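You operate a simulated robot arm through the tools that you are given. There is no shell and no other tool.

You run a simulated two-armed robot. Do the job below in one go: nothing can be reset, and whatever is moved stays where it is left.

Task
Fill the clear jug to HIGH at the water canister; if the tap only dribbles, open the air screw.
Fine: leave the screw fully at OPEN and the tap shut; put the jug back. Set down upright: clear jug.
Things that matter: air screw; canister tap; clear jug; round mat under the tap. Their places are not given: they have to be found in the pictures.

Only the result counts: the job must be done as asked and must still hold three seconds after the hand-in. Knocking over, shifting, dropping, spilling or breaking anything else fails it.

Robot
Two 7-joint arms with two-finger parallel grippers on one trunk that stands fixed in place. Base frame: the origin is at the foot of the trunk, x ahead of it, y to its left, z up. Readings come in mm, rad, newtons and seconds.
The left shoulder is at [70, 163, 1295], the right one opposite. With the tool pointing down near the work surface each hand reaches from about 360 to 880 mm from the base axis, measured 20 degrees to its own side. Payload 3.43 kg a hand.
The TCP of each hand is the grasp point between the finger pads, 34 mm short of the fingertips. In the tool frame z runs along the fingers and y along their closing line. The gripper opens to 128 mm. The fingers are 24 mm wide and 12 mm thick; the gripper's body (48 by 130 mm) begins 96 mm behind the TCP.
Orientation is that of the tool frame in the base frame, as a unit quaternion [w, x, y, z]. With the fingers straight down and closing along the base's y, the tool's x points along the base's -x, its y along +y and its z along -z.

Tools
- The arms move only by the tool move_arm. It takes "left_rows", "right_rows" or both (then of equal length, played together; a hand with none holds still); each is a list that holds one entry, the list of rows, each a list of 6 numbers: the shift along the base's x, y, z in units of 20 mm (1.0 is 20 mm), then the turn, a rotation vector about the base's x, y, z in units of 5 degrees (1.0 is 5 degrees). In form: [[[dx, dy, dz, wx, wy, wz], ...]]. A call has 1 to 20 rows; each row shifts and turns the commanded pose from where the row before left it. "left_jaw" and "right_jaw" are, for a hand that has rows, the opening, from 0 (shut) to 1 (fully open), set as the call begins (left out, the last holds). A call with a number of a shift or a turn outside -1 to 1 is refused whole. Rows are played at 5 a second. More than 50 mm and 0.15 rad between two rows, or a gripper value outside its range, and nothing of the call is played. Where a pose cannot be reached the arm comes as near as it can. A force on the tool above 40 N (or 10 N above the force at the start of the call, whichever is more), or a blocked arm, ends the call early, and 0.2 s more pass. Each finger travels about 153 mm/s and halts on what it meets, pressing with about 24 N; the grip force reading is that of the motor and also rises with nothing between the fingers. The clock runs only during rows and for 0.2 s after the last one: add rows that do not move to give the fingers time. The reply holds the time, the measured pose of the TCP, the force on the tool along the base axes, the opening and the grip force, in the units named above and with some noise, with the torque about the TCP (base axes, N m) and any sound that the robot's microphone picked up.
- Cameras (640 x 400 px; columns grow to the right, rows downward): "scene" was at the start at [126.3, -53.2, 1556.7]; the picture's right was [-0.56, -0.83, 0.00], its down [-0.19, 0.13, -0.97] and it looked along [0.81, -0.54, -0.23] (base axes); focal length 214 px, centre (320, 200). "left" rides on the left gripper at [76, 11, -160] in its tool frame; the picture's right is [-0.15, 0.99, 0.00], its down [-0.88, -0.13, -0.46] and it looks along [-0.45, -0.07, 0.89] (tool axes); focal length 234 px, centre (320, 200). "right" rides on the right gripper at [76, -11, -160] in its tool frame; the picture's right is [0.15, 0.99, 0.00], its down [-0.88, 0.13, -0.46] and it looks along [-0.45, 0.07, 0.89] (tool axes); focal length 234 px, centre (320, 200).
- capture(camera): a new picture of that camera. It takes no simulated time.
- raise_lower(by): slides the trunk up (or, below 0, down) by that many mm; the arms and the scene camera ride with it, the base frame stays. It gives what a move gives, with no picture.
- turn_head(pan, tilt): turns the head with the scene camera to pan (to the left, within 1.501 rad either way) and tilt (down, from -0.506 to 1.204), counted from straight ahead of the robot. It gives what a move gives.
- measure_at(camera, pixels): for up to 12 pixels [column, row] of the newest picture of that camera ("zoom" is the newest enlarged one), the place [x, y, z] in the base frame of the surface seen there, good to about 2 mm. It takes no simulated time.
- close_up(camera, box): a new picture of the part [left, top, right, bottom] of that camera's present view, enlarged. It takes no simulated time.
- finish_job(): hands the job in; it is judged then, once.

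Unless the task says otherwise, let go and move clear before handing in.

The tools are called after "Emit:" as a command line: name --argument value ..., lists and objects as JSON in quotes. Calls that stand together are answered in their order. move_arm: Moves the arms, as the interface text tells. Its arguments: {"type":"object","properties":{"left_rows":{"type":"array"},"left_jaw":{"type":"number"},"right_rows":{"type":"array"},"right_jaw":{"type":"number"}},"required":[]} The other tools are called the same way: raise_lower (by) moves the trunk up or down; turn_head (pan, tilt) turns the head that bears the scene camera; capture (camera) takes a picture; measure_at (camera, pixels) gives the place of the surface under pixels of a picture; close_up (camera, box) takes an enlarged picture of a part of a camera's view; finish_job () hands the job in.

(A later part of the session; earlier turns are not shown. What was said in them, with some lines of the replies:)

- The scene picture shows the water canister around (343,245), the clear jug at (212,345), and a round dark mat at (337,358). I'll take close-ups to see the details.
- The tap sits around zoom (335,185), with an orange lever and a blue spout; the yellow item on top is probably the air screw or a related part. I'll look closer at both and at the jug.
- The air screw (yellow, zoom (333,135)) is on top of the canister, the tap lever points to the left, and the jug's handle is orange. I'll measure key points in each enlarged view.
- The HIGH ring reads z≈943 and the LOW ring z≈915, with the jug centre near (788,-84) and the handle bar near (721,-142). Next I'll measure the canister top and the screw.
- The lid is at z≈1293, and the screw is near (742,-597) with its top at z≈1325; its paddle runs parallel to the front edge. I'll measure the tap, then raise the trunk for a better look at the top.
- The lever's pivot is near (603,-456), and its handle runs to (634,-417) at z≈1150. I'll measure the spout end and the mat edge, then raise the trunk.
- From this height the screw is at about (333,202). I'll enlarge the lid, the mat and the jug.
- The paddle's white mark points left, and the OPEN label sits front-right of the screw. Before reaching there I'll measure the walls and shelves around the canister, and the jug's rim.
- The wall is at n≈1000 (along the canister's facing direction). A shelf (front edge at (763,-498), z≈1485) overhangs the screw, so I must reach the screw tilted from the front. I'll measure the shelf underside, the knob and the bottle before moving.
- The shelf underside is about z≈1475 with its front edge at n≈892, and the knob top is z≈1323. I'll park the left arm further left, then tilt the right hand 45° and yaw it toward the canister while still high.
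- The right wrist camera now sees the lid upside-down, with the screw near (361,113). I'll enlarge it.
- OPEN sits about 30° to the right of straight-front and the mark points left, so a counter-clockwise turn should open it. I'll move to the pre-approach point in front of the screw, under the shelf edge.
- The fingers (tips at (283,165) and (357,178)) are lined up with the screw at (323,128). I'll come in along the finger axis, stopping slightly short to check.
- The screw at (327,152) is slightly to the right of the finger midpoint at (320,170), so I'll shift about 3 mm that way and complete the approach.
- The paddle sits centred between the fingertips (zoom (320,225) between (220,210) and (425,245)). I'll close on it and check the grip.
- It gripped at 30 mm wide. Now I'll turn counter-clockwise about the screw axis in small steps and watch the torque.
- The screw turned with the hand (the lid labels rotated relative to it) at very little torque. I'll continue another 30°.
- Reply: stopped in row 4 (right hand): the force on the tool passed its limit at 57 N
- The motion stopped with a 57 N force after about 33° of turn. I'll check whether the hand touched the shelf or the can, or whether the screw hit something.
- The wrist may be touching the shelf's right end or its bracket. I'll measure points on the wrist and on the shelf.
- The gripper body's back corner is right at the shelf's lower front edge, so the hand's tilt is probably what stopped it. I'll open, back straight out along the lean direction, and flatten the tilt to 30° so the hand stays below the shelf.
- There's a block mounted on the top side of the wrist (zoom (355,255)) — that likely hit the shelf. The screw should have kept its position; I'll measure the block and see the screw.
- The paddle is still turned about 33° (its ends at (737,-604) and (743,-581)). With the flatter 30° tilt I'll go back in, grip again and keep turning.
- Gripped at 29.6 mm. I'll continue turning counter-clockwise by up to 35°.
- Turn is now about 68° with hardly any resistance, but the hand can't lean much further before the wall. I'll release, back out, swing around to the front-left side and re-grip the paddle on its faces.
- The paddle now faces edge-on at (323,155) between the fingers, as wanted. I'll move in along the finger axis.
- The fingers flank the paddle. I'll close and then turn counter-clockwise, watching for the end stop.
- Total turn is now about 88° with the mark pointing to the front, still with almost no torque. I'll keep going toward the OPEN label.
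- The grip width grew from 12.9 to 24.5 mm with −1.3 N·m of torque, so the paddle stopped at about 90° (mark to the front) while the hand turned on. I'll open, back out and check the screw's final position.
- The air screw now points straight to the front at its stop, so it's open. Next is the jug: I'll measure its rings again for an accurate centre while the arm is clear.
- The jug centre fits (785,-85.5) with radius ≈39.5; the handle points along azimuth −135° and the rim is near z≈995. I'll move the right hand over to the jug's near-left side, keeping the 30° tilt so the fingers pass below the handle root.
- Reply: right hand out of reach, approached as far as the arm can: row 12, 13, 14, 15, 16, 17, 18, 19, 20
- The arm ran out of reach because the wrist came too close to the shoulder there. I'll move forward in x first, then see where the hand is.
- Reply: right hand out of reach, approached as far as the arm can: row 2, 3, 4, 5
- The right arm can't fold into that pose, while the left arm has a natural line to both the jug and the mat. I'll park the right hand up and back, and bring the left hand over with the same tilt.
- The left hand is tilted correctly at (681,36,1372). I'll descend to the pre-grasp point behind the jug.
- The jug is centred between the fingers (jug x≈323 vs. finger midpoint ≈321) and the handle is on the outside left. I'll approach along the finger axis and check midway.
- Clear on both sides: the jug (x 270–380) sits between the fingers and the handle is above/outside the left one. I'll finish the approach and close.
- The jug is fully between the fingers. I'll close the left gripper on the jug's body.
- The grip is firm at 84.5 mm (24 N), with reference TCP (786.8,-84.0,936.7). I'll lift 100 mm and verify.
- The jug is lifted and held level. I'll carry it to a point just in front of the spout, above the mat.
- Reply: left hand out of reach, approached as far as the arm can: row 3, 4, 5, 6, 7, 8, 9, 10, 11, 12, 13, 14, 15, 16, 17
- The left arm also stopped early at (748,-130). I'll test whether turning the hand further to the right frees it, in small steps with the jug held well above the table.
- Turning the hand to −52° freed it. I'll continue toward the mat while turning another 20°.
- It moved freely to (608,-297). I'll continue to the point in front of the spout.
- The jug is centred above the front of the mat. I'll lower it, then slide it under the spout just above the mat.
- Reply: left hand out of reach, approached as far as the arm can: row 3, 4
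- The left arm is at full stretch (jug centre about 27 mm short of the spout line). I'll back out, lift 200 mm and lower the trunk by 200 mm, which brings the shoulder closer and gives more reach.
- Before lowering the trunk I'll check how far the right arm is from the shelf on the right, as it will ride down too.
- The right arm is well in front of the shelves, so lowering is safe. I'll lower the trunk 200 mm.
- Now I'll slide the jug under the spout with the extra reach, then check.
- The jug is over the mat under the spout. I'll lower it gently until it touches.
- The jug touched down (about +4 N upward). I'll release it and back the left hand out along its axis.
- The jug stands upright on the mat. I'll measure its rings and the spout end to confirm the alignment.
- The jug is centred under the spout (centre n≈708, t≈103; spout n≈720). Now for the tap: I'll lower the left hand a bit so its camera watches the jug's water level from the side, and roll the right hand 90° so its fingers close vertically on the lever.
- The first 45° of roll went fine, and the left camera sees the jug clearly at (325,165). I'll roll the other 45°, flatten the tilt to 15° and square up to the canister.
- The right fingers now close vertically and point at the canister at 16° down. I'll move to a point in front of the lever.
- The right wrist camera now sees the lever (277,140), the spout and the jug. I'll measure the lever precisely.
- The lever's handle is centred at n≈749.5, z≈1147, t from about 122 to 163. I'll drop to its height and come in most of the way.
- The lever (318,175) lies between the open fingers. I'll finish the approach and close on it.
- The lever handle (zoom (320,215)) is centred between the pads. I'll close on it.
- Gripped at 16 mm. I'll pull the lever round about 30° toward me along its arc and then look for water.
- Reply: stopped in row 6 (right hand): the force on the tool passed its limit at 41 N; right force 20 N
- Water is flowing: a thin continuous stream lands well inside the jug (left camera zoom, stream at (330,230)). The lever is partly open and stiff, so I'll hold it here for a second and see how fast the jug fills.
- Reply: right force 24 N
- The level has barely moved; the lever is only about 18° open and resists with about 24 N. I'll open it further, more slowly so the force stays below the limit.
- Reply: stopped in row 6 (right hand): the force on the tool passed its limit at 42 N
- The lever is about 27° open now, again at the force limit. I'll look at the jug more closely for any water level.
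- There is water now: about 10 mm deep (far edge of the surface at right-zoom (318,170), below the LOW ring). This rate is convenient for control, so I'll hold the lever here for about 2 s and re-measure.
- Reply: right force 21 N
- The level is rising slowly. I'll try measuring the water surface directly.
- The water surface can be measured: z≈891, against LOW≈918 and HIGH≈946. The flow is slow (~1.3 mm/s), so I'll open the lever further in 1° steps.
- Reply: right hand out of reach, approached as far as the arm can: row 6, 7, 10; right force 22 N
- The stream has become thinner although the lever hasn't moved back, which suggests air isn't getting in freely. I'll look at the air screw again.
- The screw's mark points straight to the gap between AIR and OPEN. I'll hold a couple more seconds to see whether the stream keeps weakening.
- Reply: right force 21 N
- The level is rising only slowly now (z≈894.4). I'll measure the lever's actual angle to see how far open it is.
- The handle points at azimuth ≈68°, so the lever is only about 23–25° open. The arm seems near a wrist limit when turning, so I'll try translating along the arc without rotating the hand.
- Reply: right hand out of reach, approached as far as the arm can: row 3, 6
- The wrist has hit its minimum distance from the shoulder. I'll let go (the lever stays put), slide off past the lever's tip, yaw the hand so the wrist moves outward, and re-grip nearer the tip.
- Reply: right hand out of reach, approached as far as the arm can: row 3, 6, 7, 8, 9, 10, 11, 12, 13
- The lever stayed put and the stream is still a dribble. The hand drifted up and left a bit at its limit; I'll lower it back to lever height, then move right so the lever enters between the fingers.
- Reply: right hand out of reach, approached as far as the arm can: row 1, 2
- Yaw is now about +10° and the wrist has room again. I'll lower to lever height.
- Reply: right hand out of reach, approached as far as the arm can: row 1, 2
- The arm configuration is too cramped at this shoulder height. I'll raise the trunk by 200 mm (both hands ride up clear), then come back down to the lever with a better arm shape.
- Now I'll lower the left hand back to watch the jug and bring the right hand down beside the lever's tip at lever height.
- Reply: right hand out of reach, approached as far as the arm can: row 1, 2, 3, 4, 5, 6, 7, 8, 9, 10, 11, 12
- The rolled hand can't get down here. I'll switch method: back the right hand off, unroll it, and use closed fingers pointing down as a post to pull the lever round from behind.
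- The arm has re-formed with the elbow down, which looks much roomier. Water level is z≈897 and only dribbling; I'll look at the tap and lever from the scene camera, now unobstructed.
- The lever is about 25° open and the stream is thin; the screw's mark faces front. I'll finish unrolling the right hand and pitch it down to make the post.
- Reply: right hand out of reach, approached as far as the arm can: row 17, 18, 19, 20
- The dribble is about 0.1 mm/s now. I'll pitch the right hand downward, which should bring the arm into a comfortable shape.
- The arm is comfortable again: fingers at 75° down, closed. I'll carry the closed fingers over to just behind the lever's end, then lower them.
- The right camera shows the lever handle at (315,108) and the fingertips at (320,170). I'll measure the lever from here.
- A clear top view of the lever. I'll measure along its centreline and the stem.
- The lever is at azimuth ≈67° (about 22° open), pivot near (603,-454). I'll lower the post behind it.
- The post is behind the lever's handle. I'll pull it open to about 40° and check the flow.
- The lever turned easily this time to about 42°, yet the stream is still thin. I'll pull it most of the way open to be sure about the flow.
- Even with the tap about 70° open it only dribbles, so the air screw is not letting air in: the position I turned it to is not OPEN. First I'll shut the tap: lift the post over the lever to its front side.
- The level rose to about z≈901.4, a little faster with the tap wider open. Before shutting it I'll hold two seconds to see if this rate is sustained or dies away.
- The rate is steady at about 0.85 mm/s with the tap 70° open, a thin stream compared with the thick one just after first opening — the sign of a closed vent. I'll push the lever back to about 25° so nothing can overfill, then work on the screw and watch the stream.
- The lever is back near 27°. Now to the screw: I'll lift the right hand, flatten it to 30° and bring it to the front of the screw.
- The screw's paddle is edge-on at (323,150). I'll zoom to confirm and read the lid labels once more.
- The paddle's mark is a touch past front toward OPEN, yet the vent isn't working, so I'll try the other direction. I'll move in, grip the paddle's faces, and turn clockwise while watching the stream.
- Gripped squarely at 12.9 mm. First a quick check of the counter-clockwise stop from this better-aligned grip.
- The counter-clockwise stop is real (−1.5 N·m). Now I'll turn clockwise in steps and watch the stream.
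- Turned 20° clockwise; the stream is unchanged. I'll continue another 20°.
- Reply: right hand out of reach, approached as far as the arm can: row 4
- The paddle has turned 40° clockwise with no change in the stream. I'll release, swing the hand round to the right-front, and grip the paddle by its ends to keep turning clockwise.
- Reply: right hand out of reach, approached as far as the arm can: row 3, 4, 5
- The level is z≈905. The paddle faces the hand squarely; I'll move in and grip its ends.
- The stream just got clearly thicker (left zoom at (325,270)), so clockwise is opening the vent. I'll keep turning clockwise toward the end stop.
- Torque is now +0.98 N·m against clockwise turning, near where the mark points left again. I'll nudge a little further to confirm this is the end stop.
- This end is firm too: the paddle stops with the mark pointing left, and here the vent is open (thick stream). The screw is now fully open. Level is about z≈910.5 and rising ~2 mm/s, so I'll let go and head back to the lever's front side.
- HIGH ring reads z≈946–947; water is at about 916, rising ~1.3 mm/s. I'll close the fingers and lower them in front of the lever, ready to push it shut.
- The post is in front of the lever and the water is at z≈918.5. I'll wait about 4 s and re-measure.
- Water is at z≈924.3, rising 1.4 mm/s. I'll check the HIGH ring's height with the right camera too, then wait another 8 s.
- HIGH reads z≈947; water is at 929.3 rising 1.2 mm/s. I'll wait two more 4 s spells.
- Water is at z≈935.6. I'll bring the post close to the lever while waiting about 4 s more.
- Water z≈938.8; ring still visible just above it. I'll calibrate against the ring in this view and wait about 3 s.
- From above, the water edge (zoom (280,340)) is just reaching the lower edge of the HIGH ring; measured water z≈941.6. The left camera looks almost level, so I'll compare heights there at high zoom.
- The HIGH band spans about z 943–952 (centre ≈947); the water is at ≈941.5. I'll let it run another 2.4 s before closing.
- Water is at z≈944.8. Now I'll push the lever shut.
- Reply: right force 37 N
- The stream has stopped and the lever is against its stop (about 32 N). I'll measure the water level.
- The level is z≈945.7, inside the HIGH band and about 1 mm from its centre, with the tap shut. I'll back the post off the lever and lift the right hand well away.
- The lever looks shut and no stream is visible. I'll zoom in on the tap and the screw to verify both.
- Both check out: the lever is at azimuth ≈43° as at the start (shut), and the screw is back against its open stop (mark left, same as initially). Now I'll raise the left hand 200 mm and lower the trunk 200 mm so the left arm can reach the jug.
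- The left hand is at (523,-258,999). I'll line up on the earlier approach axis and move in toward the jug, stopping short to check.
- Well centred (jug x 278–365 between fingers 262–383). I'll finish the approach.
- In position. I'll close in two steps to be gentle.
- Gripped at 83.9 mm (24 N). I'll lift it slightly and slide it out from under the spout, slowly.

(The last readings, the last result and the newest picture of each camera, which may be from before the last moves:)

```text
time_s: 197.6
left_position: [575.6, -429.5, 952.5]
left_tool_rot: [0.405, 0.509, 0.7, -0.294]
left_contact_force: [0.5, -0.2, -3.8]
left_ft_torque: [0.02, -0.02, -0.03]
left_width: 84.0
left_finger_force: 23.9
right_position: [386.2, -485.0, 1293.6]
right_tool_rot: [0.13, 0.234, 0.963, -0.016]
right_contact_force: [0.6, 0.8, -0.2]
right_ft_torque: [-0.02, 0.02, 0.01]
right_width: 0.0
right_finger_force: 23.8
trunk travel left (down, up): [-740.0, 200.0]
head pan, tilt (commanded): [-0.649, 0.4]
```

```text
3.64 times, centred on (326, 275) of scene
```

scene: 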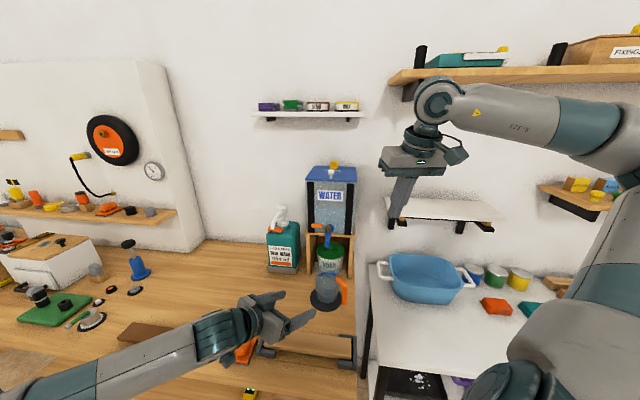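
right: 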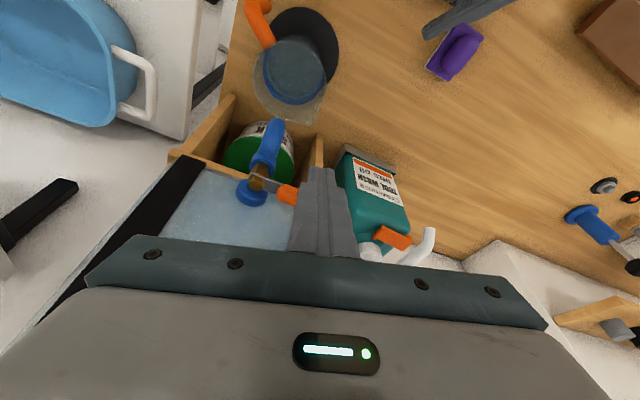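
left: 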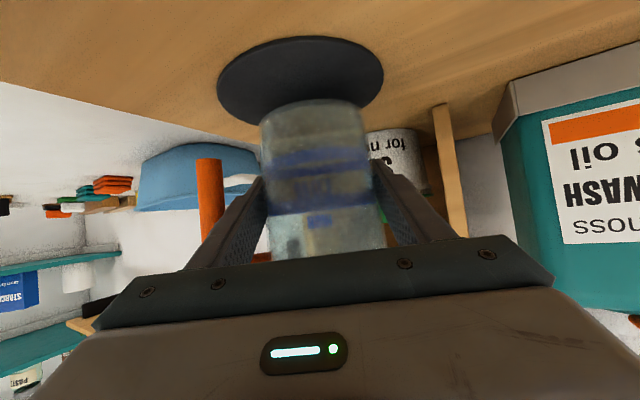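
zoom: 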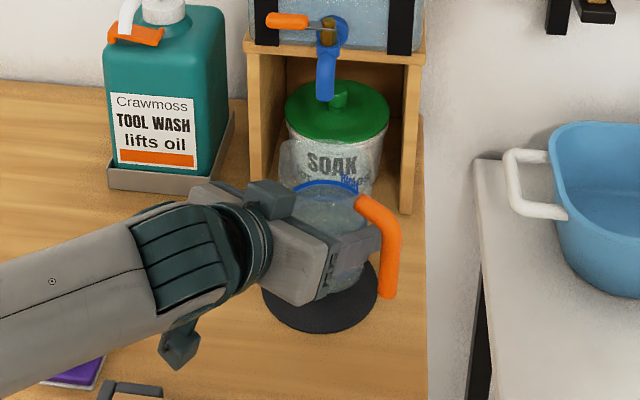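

The jug lifts steadily (3.8 N). I'll slide it out toward the front.

Emit:
move_arm --left_rows '[[[-0.15, 0.15, 0, 0, 0, 0], [-0.3, 0.3, 0, 0, 0, 0], [-0.4, 0.4, 0, 0, 0, 0], [-0.4, 0.4, 0, 0, 0, 0], [-0.4, 0.4, 0, 0, 0, 0], [-0.3, 0.3, 0, 0, 0, 0], [-0.15, 0.15, 0, 0, 0, 0], [0, 0, 0, 0, 0, 0]]]'

Emit:
move_arm --left_rows '[[[0, 0, 0.15, 0, 0, 0], [0, 0, 0.35, 0, 0, 0], [0, 0, 0.5, 0, 0, 0], [0, 0, 0.5, 0, 0, 0], [0, 0, 0.5, 0, 0, 0], [0, 0, 0.5, 0, 0, 0], [0, 0, 0.5, 0, 0, 0], [0, 0, 0.3, 0, 0, 0], [0, 0, 0.1, 0, 0, 0], [0, 0, 0, 0, 0, 0]]]'

Emit:
capture --camera "left"

Emit:
capture --camera "scene"

```text
time_s: 199.4
left_position: [534.0, -385.8, 952.9]
left_tool_rot: [0.405, 0.508, 0.701, -0.293]
left_contact_force: [0.9, 0.6, -3.4]
left_ft_torque: [0.05, -0.08, 0.0]
left_width: 83.7
left_finger_force: 23.9
right_position: [386.2, -486.1, 1293.4]
right_tool_rot: [0.13, 0.235, 0.963, -0.017]
right_contact_force: [0.1, 0.8, -0.1]
right_ft_torque: [0.01, 0.0, 0.01]
right_width: 0.0
right_finger_force: 24.3
trunk travel left (down, up): [-740.0, 200.0]
head pan, tilt (commanded): [-0.649, 0.4]
```

```text
time_s: 201.6
left_position: [534.7, -388.7, 1021.6]
left_tool_rot: [0.404, 0.51, 0.7, -0.294]
left_contact_force: [0.0, -0.6, -4.1]
left_ft_torque: [0.03, -0.05, 0.01]
left_width: 83.4
left_finger_force: 24.1
right_position: [385.9, -485.8, 1292.0]
right_tool_rot: [0.131, 0.235, 0.963, -0.017]
right_contact_force: [-0.4, 0.5, 0.1]
right_ft_torque: [-0.01, -0.04, 0.01]
right_width: 0.0
right_finger_force: 24.0
trunk travel left (down, up): [-740.0, 200.0]
head pan, tilt (commanded): [-0.649, 0.4]
```

```text
taken
```

left: 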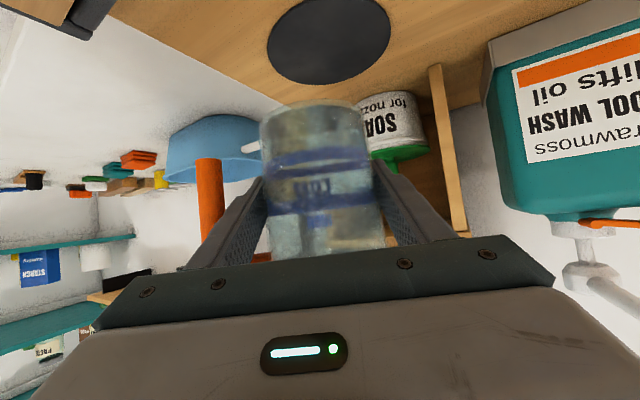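

```text
taken
```

scene: 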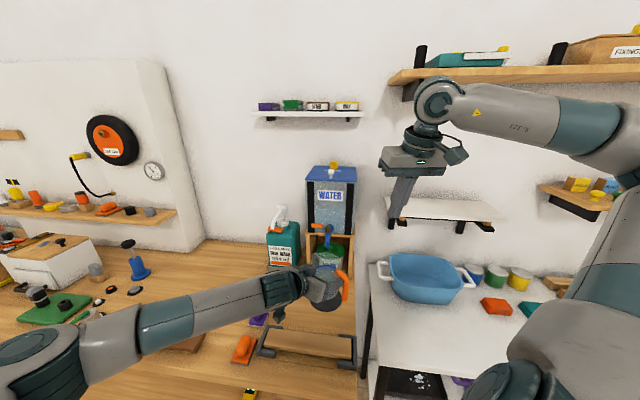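

The jug is level at lift height. I'll carry it smoothly back toward its original place.

Emit:
move_arm --left_rows '[[[0.15, 0.19, 0, 0, 0, 0], [0.3, 0.38, 0, 0, 0, 0], [0.4, 0.5, 0, 0, 0, 0], [0.4, 0.5, 0, 0, 0, 0], [0.4, 0.5, 0, 0, 0, 0], [0.4, 0.5, 0, 0, 0, 0], [0.4, 0.5, 0, 0, 0, 0], [0.4, 0.5, 0, 0, 0, 0], [0.4, 0.5, 0, 0, 0, 0], [0.4, 0.5, 0, 0, 0, 0], [0.3, 0.38, 0, 0, 0, 0], [0.15, 0.19, 0, 0, 0, 0]]]'

Emit:
capture --camera "left"

```text
time_s: 204.2
left_position: [617.7, -282.7, 1020.6]
left_tool_rot: [0.404, 0.508, 0.702, -0.292]
left_contact_force: [-0.5, 0.0, -4.2]
left_ft_torque: [0.0, -0.07, -0.01]
left_width: 83.7
left_finger_force: 24.0
right_position: [386.5, -484.7, 1293.1]
right_tool_rot: [0.13, 0.234, 0.963, -0.016]
right_contact_force: [1.1, 0.0, 0.0]
right_ft_torque: [0.02, -0.02, 0.05]
right_width: 0.2
right_finger_force: 24.1
trunk travel left (down, up): [-740.0, 200.0]
head pan, tilt (commanded): [-0.649, 0.4]
```

```text
taken
```

left: 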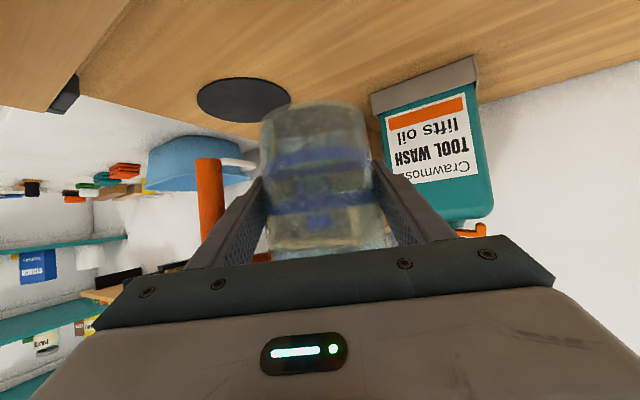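

The jug's look changed in this view; I'll zoom in to check the water level and tilt.

Emit:
close_up --camera "left" --box '[240, 90, 400, 270]'

Emit:
close_up --camera "scene" --box '[220, 230, 350, 340]'

```text
2.22 times, centred on (320, 180) of left
```

zoom: 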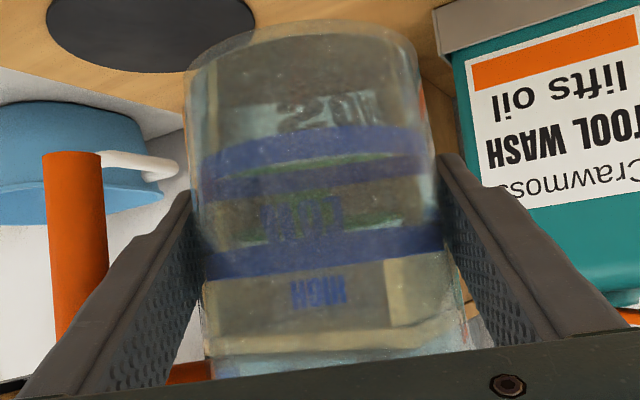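

```text
3.64 times, centred on (285, 285) of scene
```

zoom: 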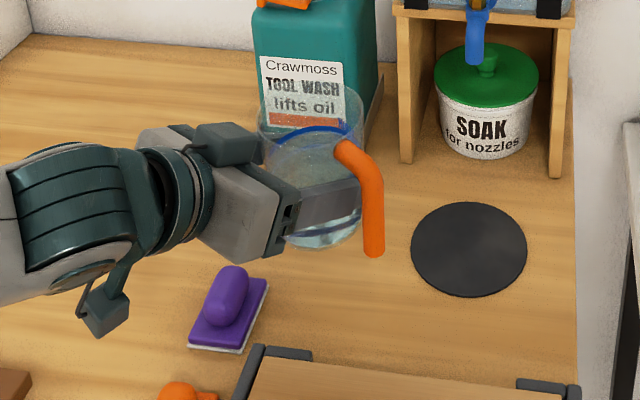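

The water still sits at the HIGH ring and nothing has spilled (mat and table look dry). I'll continue, turning the hand back gradually as it goes.

Emit:
move_arm --left_rows '[[[0.096, 0.116, 0, 0, 0, 0], [0.223, 0.27, 0, 0, 0, 0.2], [0.319, 0.386, 0, 0, 0, 0.4], [0.382, 0.463, 0, 0, 0, 0.4], [0.382, 0.463, 0, 0, 0, 0.4], [0.382, 0.463, 0, 0, 0, 0.4], [0.382, 0.463, 0, 0, 0, 0.4], [0.382, 0.463, 0, 0, 0, 0.4], [0.382, 0.463, 0, 0, 0, 0.4], [0.382, 0.463, 0, 0, 0, 0.4], [0.382, 0.463, 0, 0, 0, 0.4], [0.382, 0.463, 0, 0, 0, 0.2], [0.319, 0.386, 0, 0, 0, 0], [0.223, 0.27, 0, 0, 0, 0], [0.127, 0.154, 0, 0, 0, 0]]]'

Emit:
capture --camera "scene"

```text
time_s: 207.4
left_position: [710.4, -168.4, 1022.5]
left_tool_rot: [0.448, 0.38, 0.779, -0.219]
left_contact_force: [-0.2, -0.1, -3.2]
left_ft_torque: [0.03, -0.06, -0.02]
left_width: 83.7
left_finger_force: 23.9
right_position: [386.9, -485.3, 1292.8]
right_tool_rot: [0.13, 0.235, 0.963, -0.017]
right_contact_force: [-0.1, 0.0, -0.9]
right_ft_torque: [-0.01, 0.0, 0.01]
right_width: 0.0
right_finger_force: 23.9
trunk travel left (down, up): [-740.0, 200.0]
head pan, tilt (commanded): [-0.649, 0.4]
```

```text
taken
```

scene: 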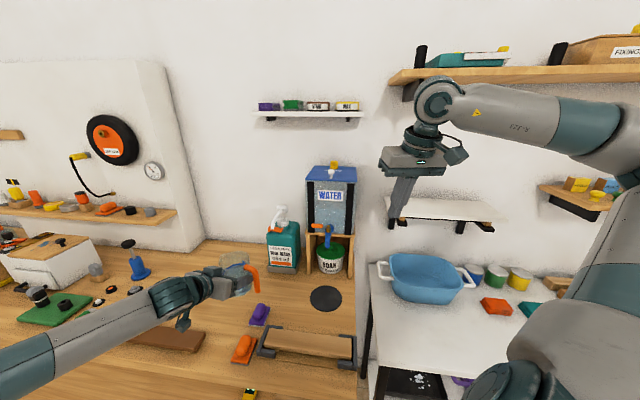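

On course at (710,-168) with the hand at −52°. I'll make the last leg to above the original spot.

Emit:
move_arm --left_rows '[[[0.1, 0.111, 0, 0, 0, 0], [0.235, 0.26, 0, 0, 0, 0.375], [0.335, 0.371, 0, 0, 0, 0.375], [0.403, 0.445, 0, 0, 0, 0.375], [0.403, 0.445, 0, 0, 0, 0.375], [0.403, 0.445, 0, 0, 0, 0.375], [0.403, 0.445, 0, 0, 0, 0.375], [0.403, 0.445, 0, 0, 0, 0.375], [0.403, 0.445, 0, 0, 0, 0.375], [0.335, 0.371, 0, 0, 0, 0], [0.235, 0.26, 0, 0, 0, 0], [0.134, 0.148, 0, 0, 0, 0], [0, 0, 0, 0, 0, 0]]]'

Emit:
capture --camera "scene"

Emit:
capture --camera "left"

```text
time_s: 210.2
left_position: [787.3, -85.4, 1018.5]
left_tool_rot: [0.474, 0.273, 0.822, -0.158]
left_contact_force: [-0.4, 0.3, -4.2]
left_ft_torque: [0.06, -0.06, 0.0]
left_width: 83.6
left_finger_force: 23.9
right_position: [386.6, -485.9, 1293.2]
right_tool_rot: [0.131, 0.234, 0.963, -0.016]
right_contact_force: [0.0, -0.4, 0.1]
right_ft_torque: [-0.01, -0.01, 0.02]
right_width: 0.0
right_finger_force: 24.3
trunk travel left (down, up): [-740.0, 200.0]
head pan, tilt (commanded): [-0.649, 0.4]
```

```text
taken
```

scene: 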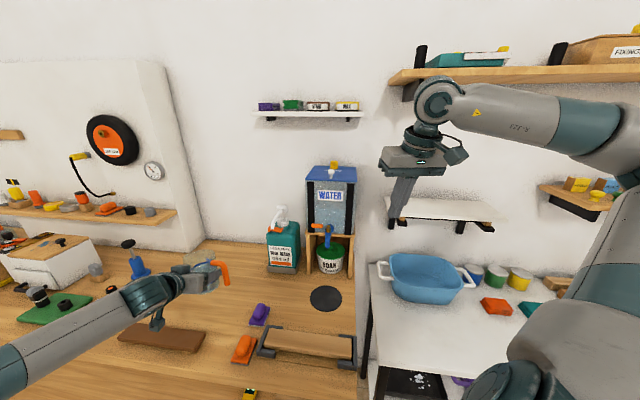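

```text
taken
```

left: 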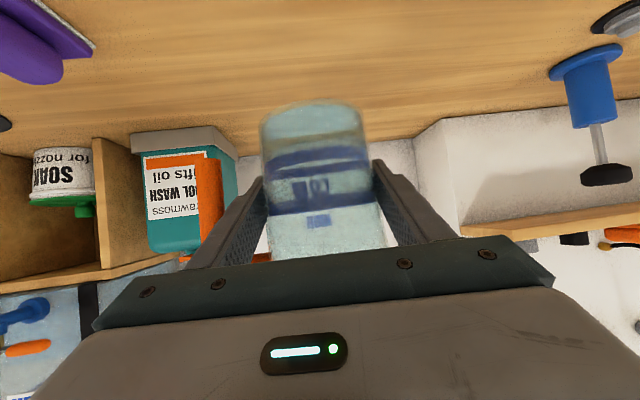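

Directly above the original spot. I'll lower it gently to just above the table, then touch down.

Emit:
move_arm --left_rows '[[[0, 0.03, -0.2, 0, 0, 0], [0, 0.03, -0.4, 0, 0, 0], [0, 0, -0.5, 0, 0, 0], [0, 0, -0.5, 0, 0, 0], [0, 0, -0.5, 0, 0, 0], [0, 0, -0.5, 0, 0, 0], [0, 0, -0.5, 0, 0, 0], [0, 0, -0.4, 0, 0, 0], [0, 0, -0.25, 0, 0, 0], [0, 0, 0, 0, 0, 0]]]'

Emit:
move_arm --left_rows '[[[0, 0, -0.12, 0, 0, 0], [0, 0, -0.12, 0, 0, 0], [0, 0, -0.05, 0, 0, 0], [0, 0, 0, 0, 0, 0]]]'

```text
time_s: 212.4
left_position: [786.6, -84.4, 945.4]
left_tool_rot: [0.474, 0.273, 0.822, -0.157]
left_contact_force: [-0.1, 0.5, -3.1]
left_ft_torque: [0.04, -0.06, 0.0]
left_width: 83.4
left_finger_force: 23.8
right_position: [386.5, -485.0, 1293.8]
right_tool_rot: [0.131, 0.234, 0.963, -0.016]
right_contact_force: [-0.4, 0.1, 1.1]
right_ft_torque: [0.03, 0.01, 0.0]
right_width: 0.0
right_finger_force: 24.0
trunk travel left (down, up): [-740.0, 200.0]
head pan, tilt (commanded): [-0.649, 0.4]
```

```text
time_s: 213.4
left_position: [786.6, -83.8, 940.2]
left_tool_rot: [0.475, 0.273, 0.822, -0.157]
left_contact_force: [0.8, -0.4, -3.6]
left_ft_torque: [0.06, 0.0, 0.0]
left_width: 83.4
left_finger_force: 23.7
right_position: [387.1, -486.1, 1293.7]
right_tool_rot: [0.13, 0.234, 0.963, -0.017]
right_contact_force: [0.0, -1.4, -0.6]
right_ft_torque: [-0.06, -0.02, 0.02]
right_width: 0.0
right_finger_force: 24.4
trunk travel left (down, up): [-740.0, 200.0]
head pan, tilt (commanded): [-0.649, 0.4]
```

Still hanging free at z≈940 (−3.6 N). I'll lower the last few millimetres in tiny steps.

Emit:
move_arm --left_rows '[[[0, 0, -0.08, 0, 0, 0], [0, 0, -0.06, 0, 0, 0], [0, 0, 0, 0, 0, 0]]]'

Emit:
move_arm --left_rows '[[[0, 0, -0.06, 0, 0, 0], [0, 0, 0, 0, 0, 0]]]'

```text
time_s: 214.2
left_position: [786.9, -83.1, 937.0]
left_tool_rot: [0.474, 0.274, 0.821, -0.158]
left_contact_force: [-0.4, -0.5, -3.1]
left_ft_torque: [0.07, -0.02, -0.01]
left_width: 83.3
left_finger_force: 23.5
right_position: [386.4, -485.3, 1293.0]
right_tool_rot: [0.13, 0.235, 0.963, -0.017]
right_contact_force: [0.7, -0.4, 0.5]
right_ft_torque: [-0.01, 0.03, -0.02]
right_width: 0.1
right_finger_force: 24.3
trunk travel left (down, up): [-740.0, 200.0]
head pan, tilt (commanded): [-0.649, 0.4]
```

```text
time_s: 214.8
left_position: [787.8, -84.4, 936.8]
left_tool_rot: [0.474, 0.274, 0.822, -0.157]
left_contact_force: [1.1, -0.3, -0.6]
left_ft_torque: [0.13, -0.15, -0.04]
left_width: 83.3
left_finger_force: 24.4
right_position: [386.5, -485.7, 1293.9]
right_tool_rot: [0.131, 0.235, 0.963, -0.016]
right_contact_force: [0.0, -0.1, -0.2]
right_ft_torque: [0.0, 0.02, 0.02]
right_width: 0.0
right_finger_force: 24.0
trunk travel left (down, up): [-740.0, 200.0]
head pan, tilt (commanded): [-0.649, 0.4]
```

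The load is coming off (−0.6 N): it's touching. One more fraction of a millimetre, then release.

Emit:
move_arm --left_rows '[[[0, 0, -0.04, 0, 0, 0], [0, 0, 0, 0, 0, 0]]]'

Emit:
move_arm --left_rows '[[[0, 0, 0, 0, 0, 0], [0, 0, 0, 0, 0, 0]]]' --left_jaw 0.7

Emit:
move_arm --left_rows '[[[0, 0, 0, 0, 0, 0], [0, 0, 0, 0, 0, 0]]]' --left_jaw 0.8

Emit:
capture --camera "left"

Emit:
close_up --camera "scene" --box '[140, 220, 260, 340]'

```text
time_s: 215.4
left_position: [785.5, -84.1, 936.0]
left_tool_rot: [0.475, 0.274, 0.821, -0.158]
left_contact_force: [1.8, 0.3, 3.6]
left_ft_torque: [0.23, -0.32, -0.04]
left_width: 83.3
left_finger_force: 24.2
right_position: [386.1, -484.8, 1294.5]
right_tool_rot: [0.131, 0.236, 0.963, -0.017]
right_contact_force: [1.0, 1.1, 0.3]
right_ft_torque: [0.0, 0.01, 0.0]
right_width: 0.1
right_finger_force: 24.2
trunk travel left (down, up): [-740.0, 200.0]
head pan, tilt (commanded): [-0.649, 0.4]
```

```text
time_s: 216.0
left_position: [785.9, -84.5, 935.3]
left_tool_rot: [0.474, 0.274, 0.822, -0.158]
left_contact_force: [0.5, 0.2, -0.6]
left_ft_torque: [0.03, 0.04, 0.0]
left_width: 89.7
left_finger_force: 0.0
right_position: [385.4, -485.9, 1294.6]
right_tool_rot: [0.132, 0.235, 0.963, -0.018]
right_contact_force: [-0.4, 0.4, 0.8]
right_ft_torque: [-0.02, 0.04, -0.02]
right_width: 0.3
right_finger_force: 23.9
trunk travel left (down, up): [-740.0, 200.0]
head pan, tilt (commanded): [-0.649, 0.4]
```

```text
time_s: 216.6
left_position: [786.0, -84.0, 936.8]
left_tool_rot: [0.474, 0.274, 0.822, -0.158]
left_contact_force: [-0.1, 0.6, 0.1]
left_ft_torque: [-0.01, -0.01, 0.01]
left_width: 102.3
left_finger_force: 0.0
right_position: [386.9, -485.5, 1294.1]
right_tool_rot: [0.131, 0.235, 0.963, -0.017]
right_contact_force: [0.1, 0.2, 0.7]
right_ft_torque: [-0.03, -0.01, -0.02]
right_width: 0.0
right_finger_force: 24.1
trunk travel left (down, up): [-740.0, 200.0]
head pan, tilt (commanded): [-0.649, 0.4]
```

```text
taken
```

left: 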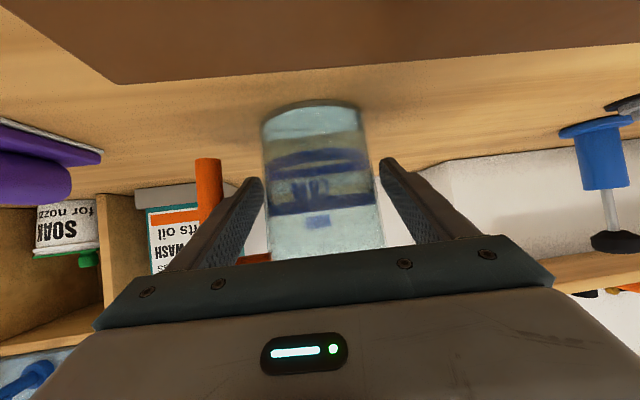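

```text
3.33 times, centred on (200, 280) of scene
```

zoom: 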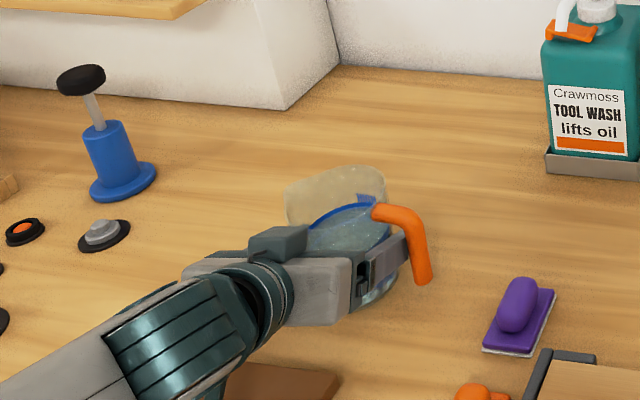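

The jug stands free. I'll back the left hand out along its axis.

Emit:
move_arm --left_rows '[[[-0.35, 0.26, 0.25, 0, 0, 0], [-0.69, 0.52, 0.5, 0, 0, 0], [-0.69, 0.52, 0.5, 0, 0, 0], [-0.69, 0.52, 0.5, 0, 0, 0], [-0.69, 0.52, 0.5, 0, 0, 0], [-0.69, 0.52, 0.5, 0, 0, 0], [-0.69, 0.52, 0.5, 0, 0, 0], [-0.4, 0.6, 1, 0, 0, 0], [0, 0.6, 1, 0, 0, 0], [0, 0.6, 1, 0, 0, 0], [0, 0.6, 1, 0, 0, 0], [0, 0.6, 1, 0, 0, 0], [0, 0.6, 1, 0, 0, 0], [0, 0, 0, 0, 0, 0]]]'

Emit:
capture --camera "scene"

Emit:
close_up --camera "scene" --box '[160, 240, 250, 330]'

Emit:
capture --camera "left"

```text
time_s: 219.6
left_position: [689.1, 54.2, 1120.3]
left_tool_rot: [0.475, 0.274, 0.821, -0.158]
left_contact_force: [0.2, -0.5, -0.3]
left_ft_torque: [-0.02, 0.0, 0.0]
left_width: 102.3
left_finger_force: 0.1
right_position: [387.2, -486.1, 1293.3]
right_tool_rot: [0.131, 0.236, 0.963, -0.017]
right_contact_force: [0.6, 0.0, -0.1]
right_ft_torque: [-0.03, 0.0, 0.0]
right_width: 0.0
right_finger_force: 24.4
trunk travel left (down, up): [-740.0, 200.0]
head pan, tilt (commanded): [-0.649, 0.4]
```

```text
taken
```

scene: 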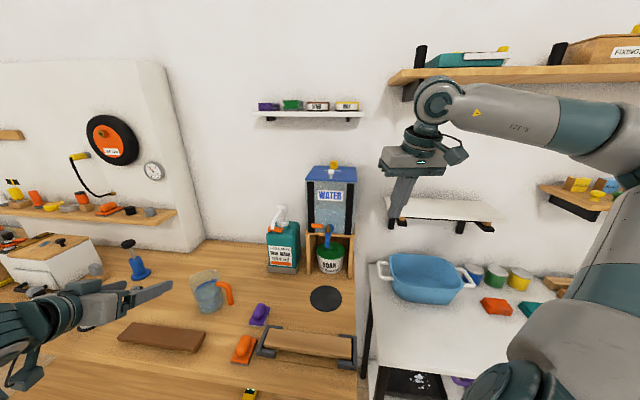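

```text
4.44 times, centred on (205, 285) of scene
```

zoom: 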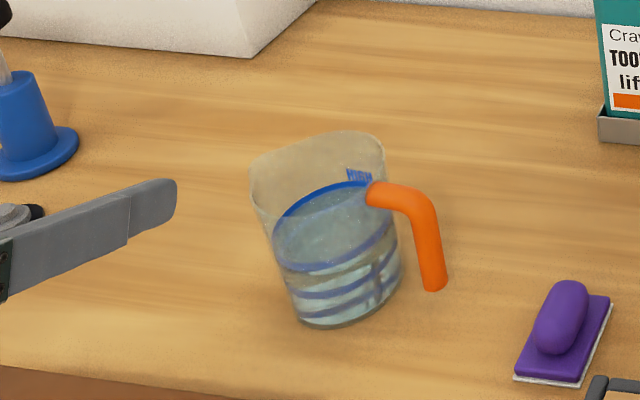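

```text
taken
```

left: 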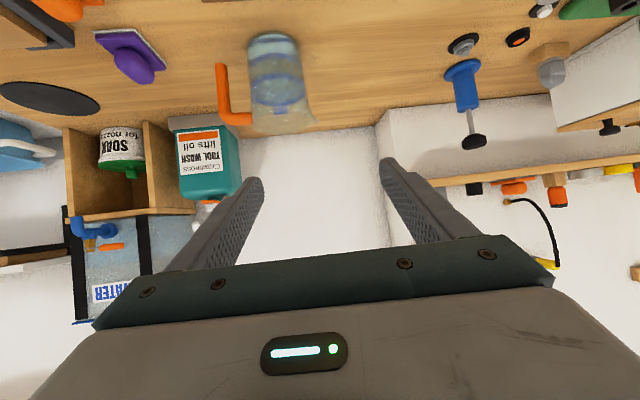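

The jug is back upright with the water right at the HIGH ring. I'll measure the water level, jug position, and re-check the tap and screw before handing in.

Emit:
close_up --camera "scene" --box '[175, 255, 240, 320]'

Emit:
measure_at --camera "zoom" --pixels '[[290, 210], [320, 200], [350, 190], [300, 240], [340, 230], [380, 200], [270, 215], [300, 170], [360, 150], [400, 170], [260, 260], [310, 268]]'

Emit:
close_up --camera "scene" --box '[290, 155, 370, 315]'

```text
6.15 times, centred on (208, 288) of scene
```

zoom: 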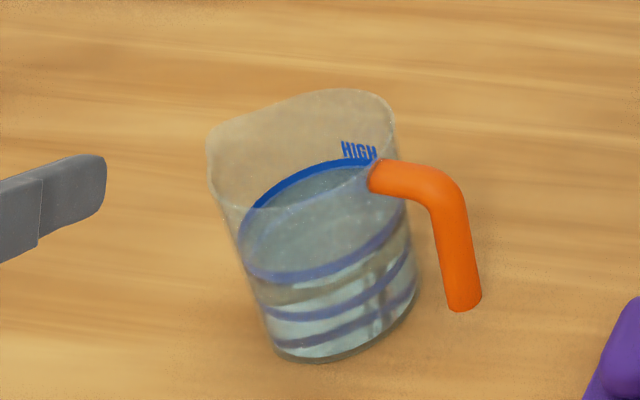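

```text
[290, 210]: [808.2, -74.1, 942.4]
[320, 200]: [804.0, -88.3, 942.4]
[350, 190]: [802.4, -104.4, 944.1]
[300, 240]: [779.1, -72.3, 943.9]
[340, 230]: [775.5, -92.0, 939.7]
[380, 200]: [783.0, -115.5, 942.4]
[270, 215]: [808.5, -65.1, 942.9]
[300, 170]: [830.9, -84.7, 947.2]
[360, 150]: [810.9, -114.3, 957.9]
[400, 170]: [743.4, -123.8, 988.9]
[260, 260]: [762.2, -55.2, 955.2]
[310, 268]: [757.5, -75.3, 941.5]
```

```text
2.50 times, centred on (330, 235) of scene
```

zoom: 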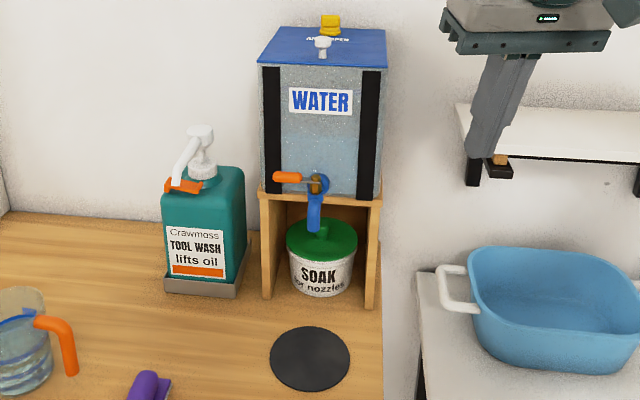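

Everything is in place: the water is within the HIGH band, the tap lever is shut, and the screw is at its open stop. I'll move the left hand further clear and take one last look.

Emit:
move_arm --left_rows '[[[-0.3, 0.5, 1, 0, 0, 0], [-0.3, 0.5, 1, 0, 0, 0], [-0.3, 0.5, 1, 0, 0, 0], [-0.3, 0.5, 1, 0, 0, 0], [-0.3, 0.5, 1, 0, 0, 0], [0, 0, 0, 0, 0, 0], [0, 0, 0, 0, 0, 0], [0, 0, 0, 0, 0, 0], [0, 0, 0, 0, 0, 0], [0, 0, 0, 0, 0, 0]]]'

Emit:
capture --camera "scene"

Emit:
close_up --camera "scene" --box '[300, 155, 364, 195]'

Emit:
close_up --camera "scene" --box '[175, 250, 245, 320]'

Emit:
close_up --camera "scene" --box '[295, 215, 365, 315]'

```text
time_s: 221.8
left_position: [657.1, 106.4, 1219.2]
left_tool_rot: [0.474, 0.274, 0.822, -0.158]
left_contact_force: [-0.2, -0.3, 0.0]
left_ft_torque: [-0.03, -0.01, 0.0]
left_width: 102.5
left_finger_force: 0.0
right_position: [386.4, -484.7, 1294.7]
right_tool_rot: [0.132, 0.234, 0.963, -0.017]
right_contact_force: [0.2, -0.3, -0.6]
right_ft_torque: [0.0, 0.0, 0.02]
right_width: 0.0
right_finger_force: 24.2
trunk travel left (down, up): [-740.0, 200.0]
head pan, tilt (commanded): [-0.649, 0.4]
```

```text
taken
```

scene: 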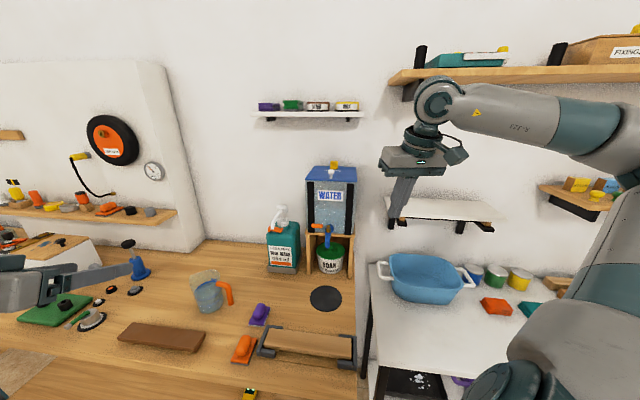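

```text
10.00 times, centred on (332, 175) of scene
```

zoom: 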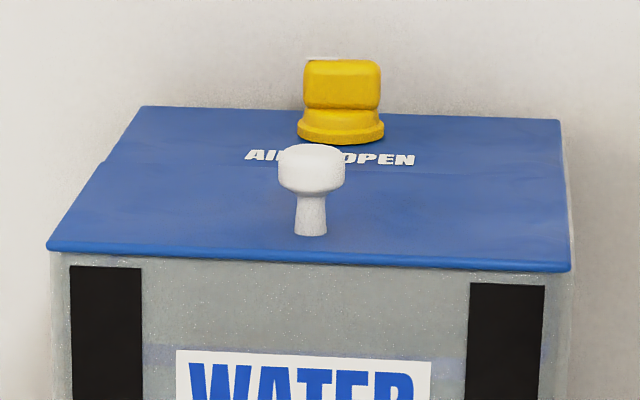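

```text
5.71 times, centred on (210, 285) of scene
```

zoom: 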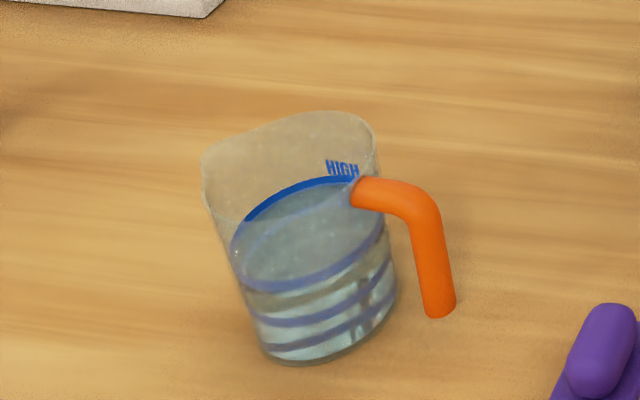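

```text
4.00 times, centred on (330, 265) of scene
```

zoom: 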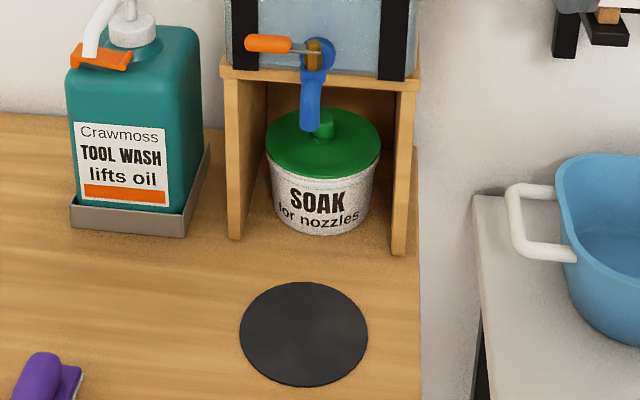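

The jug is upright at its original place with water at the HIGH ring. The tap is shut with no drip, the screw is at its open stop, the mat is dry, and both hands are clear. I'm handing in.

Emit:
finish_job

```text
The job is handed in.
```

I filled the jug to the HIGH ring and put it back where it started, standing upright, then handed the job in. The result hasn't come back.

- **Water level:** the surface sits inside the HIGH band, about 2 mm below its centre by my measurement. I didn't top it up, because that would have meant moving the full jug again.
- **Tap:** the lever is back at its starting angle and there was no stream or drip in the last pictures.
- **Air screw:** it is at its clockwise stop, with the mark pointing left, where the stream ran thick and steady. That is also where it was at the start, so it was probably already open.
- **What went wrong on the way:** I first turned the screw the wrong way, to the stop where the mark points at the lid label. That closed it, so the tap only dribbled until I turned it back. I then finished filling with the tap only partly open.
- **Surroundings:** the mat and table looked dry, I saw nothing else moved, and both hands are clear. Early on, the wrist bumped something while I was turning the screw, probably the shelf above the canister (57 N). I saw nothing on the shelf moved afterwards.
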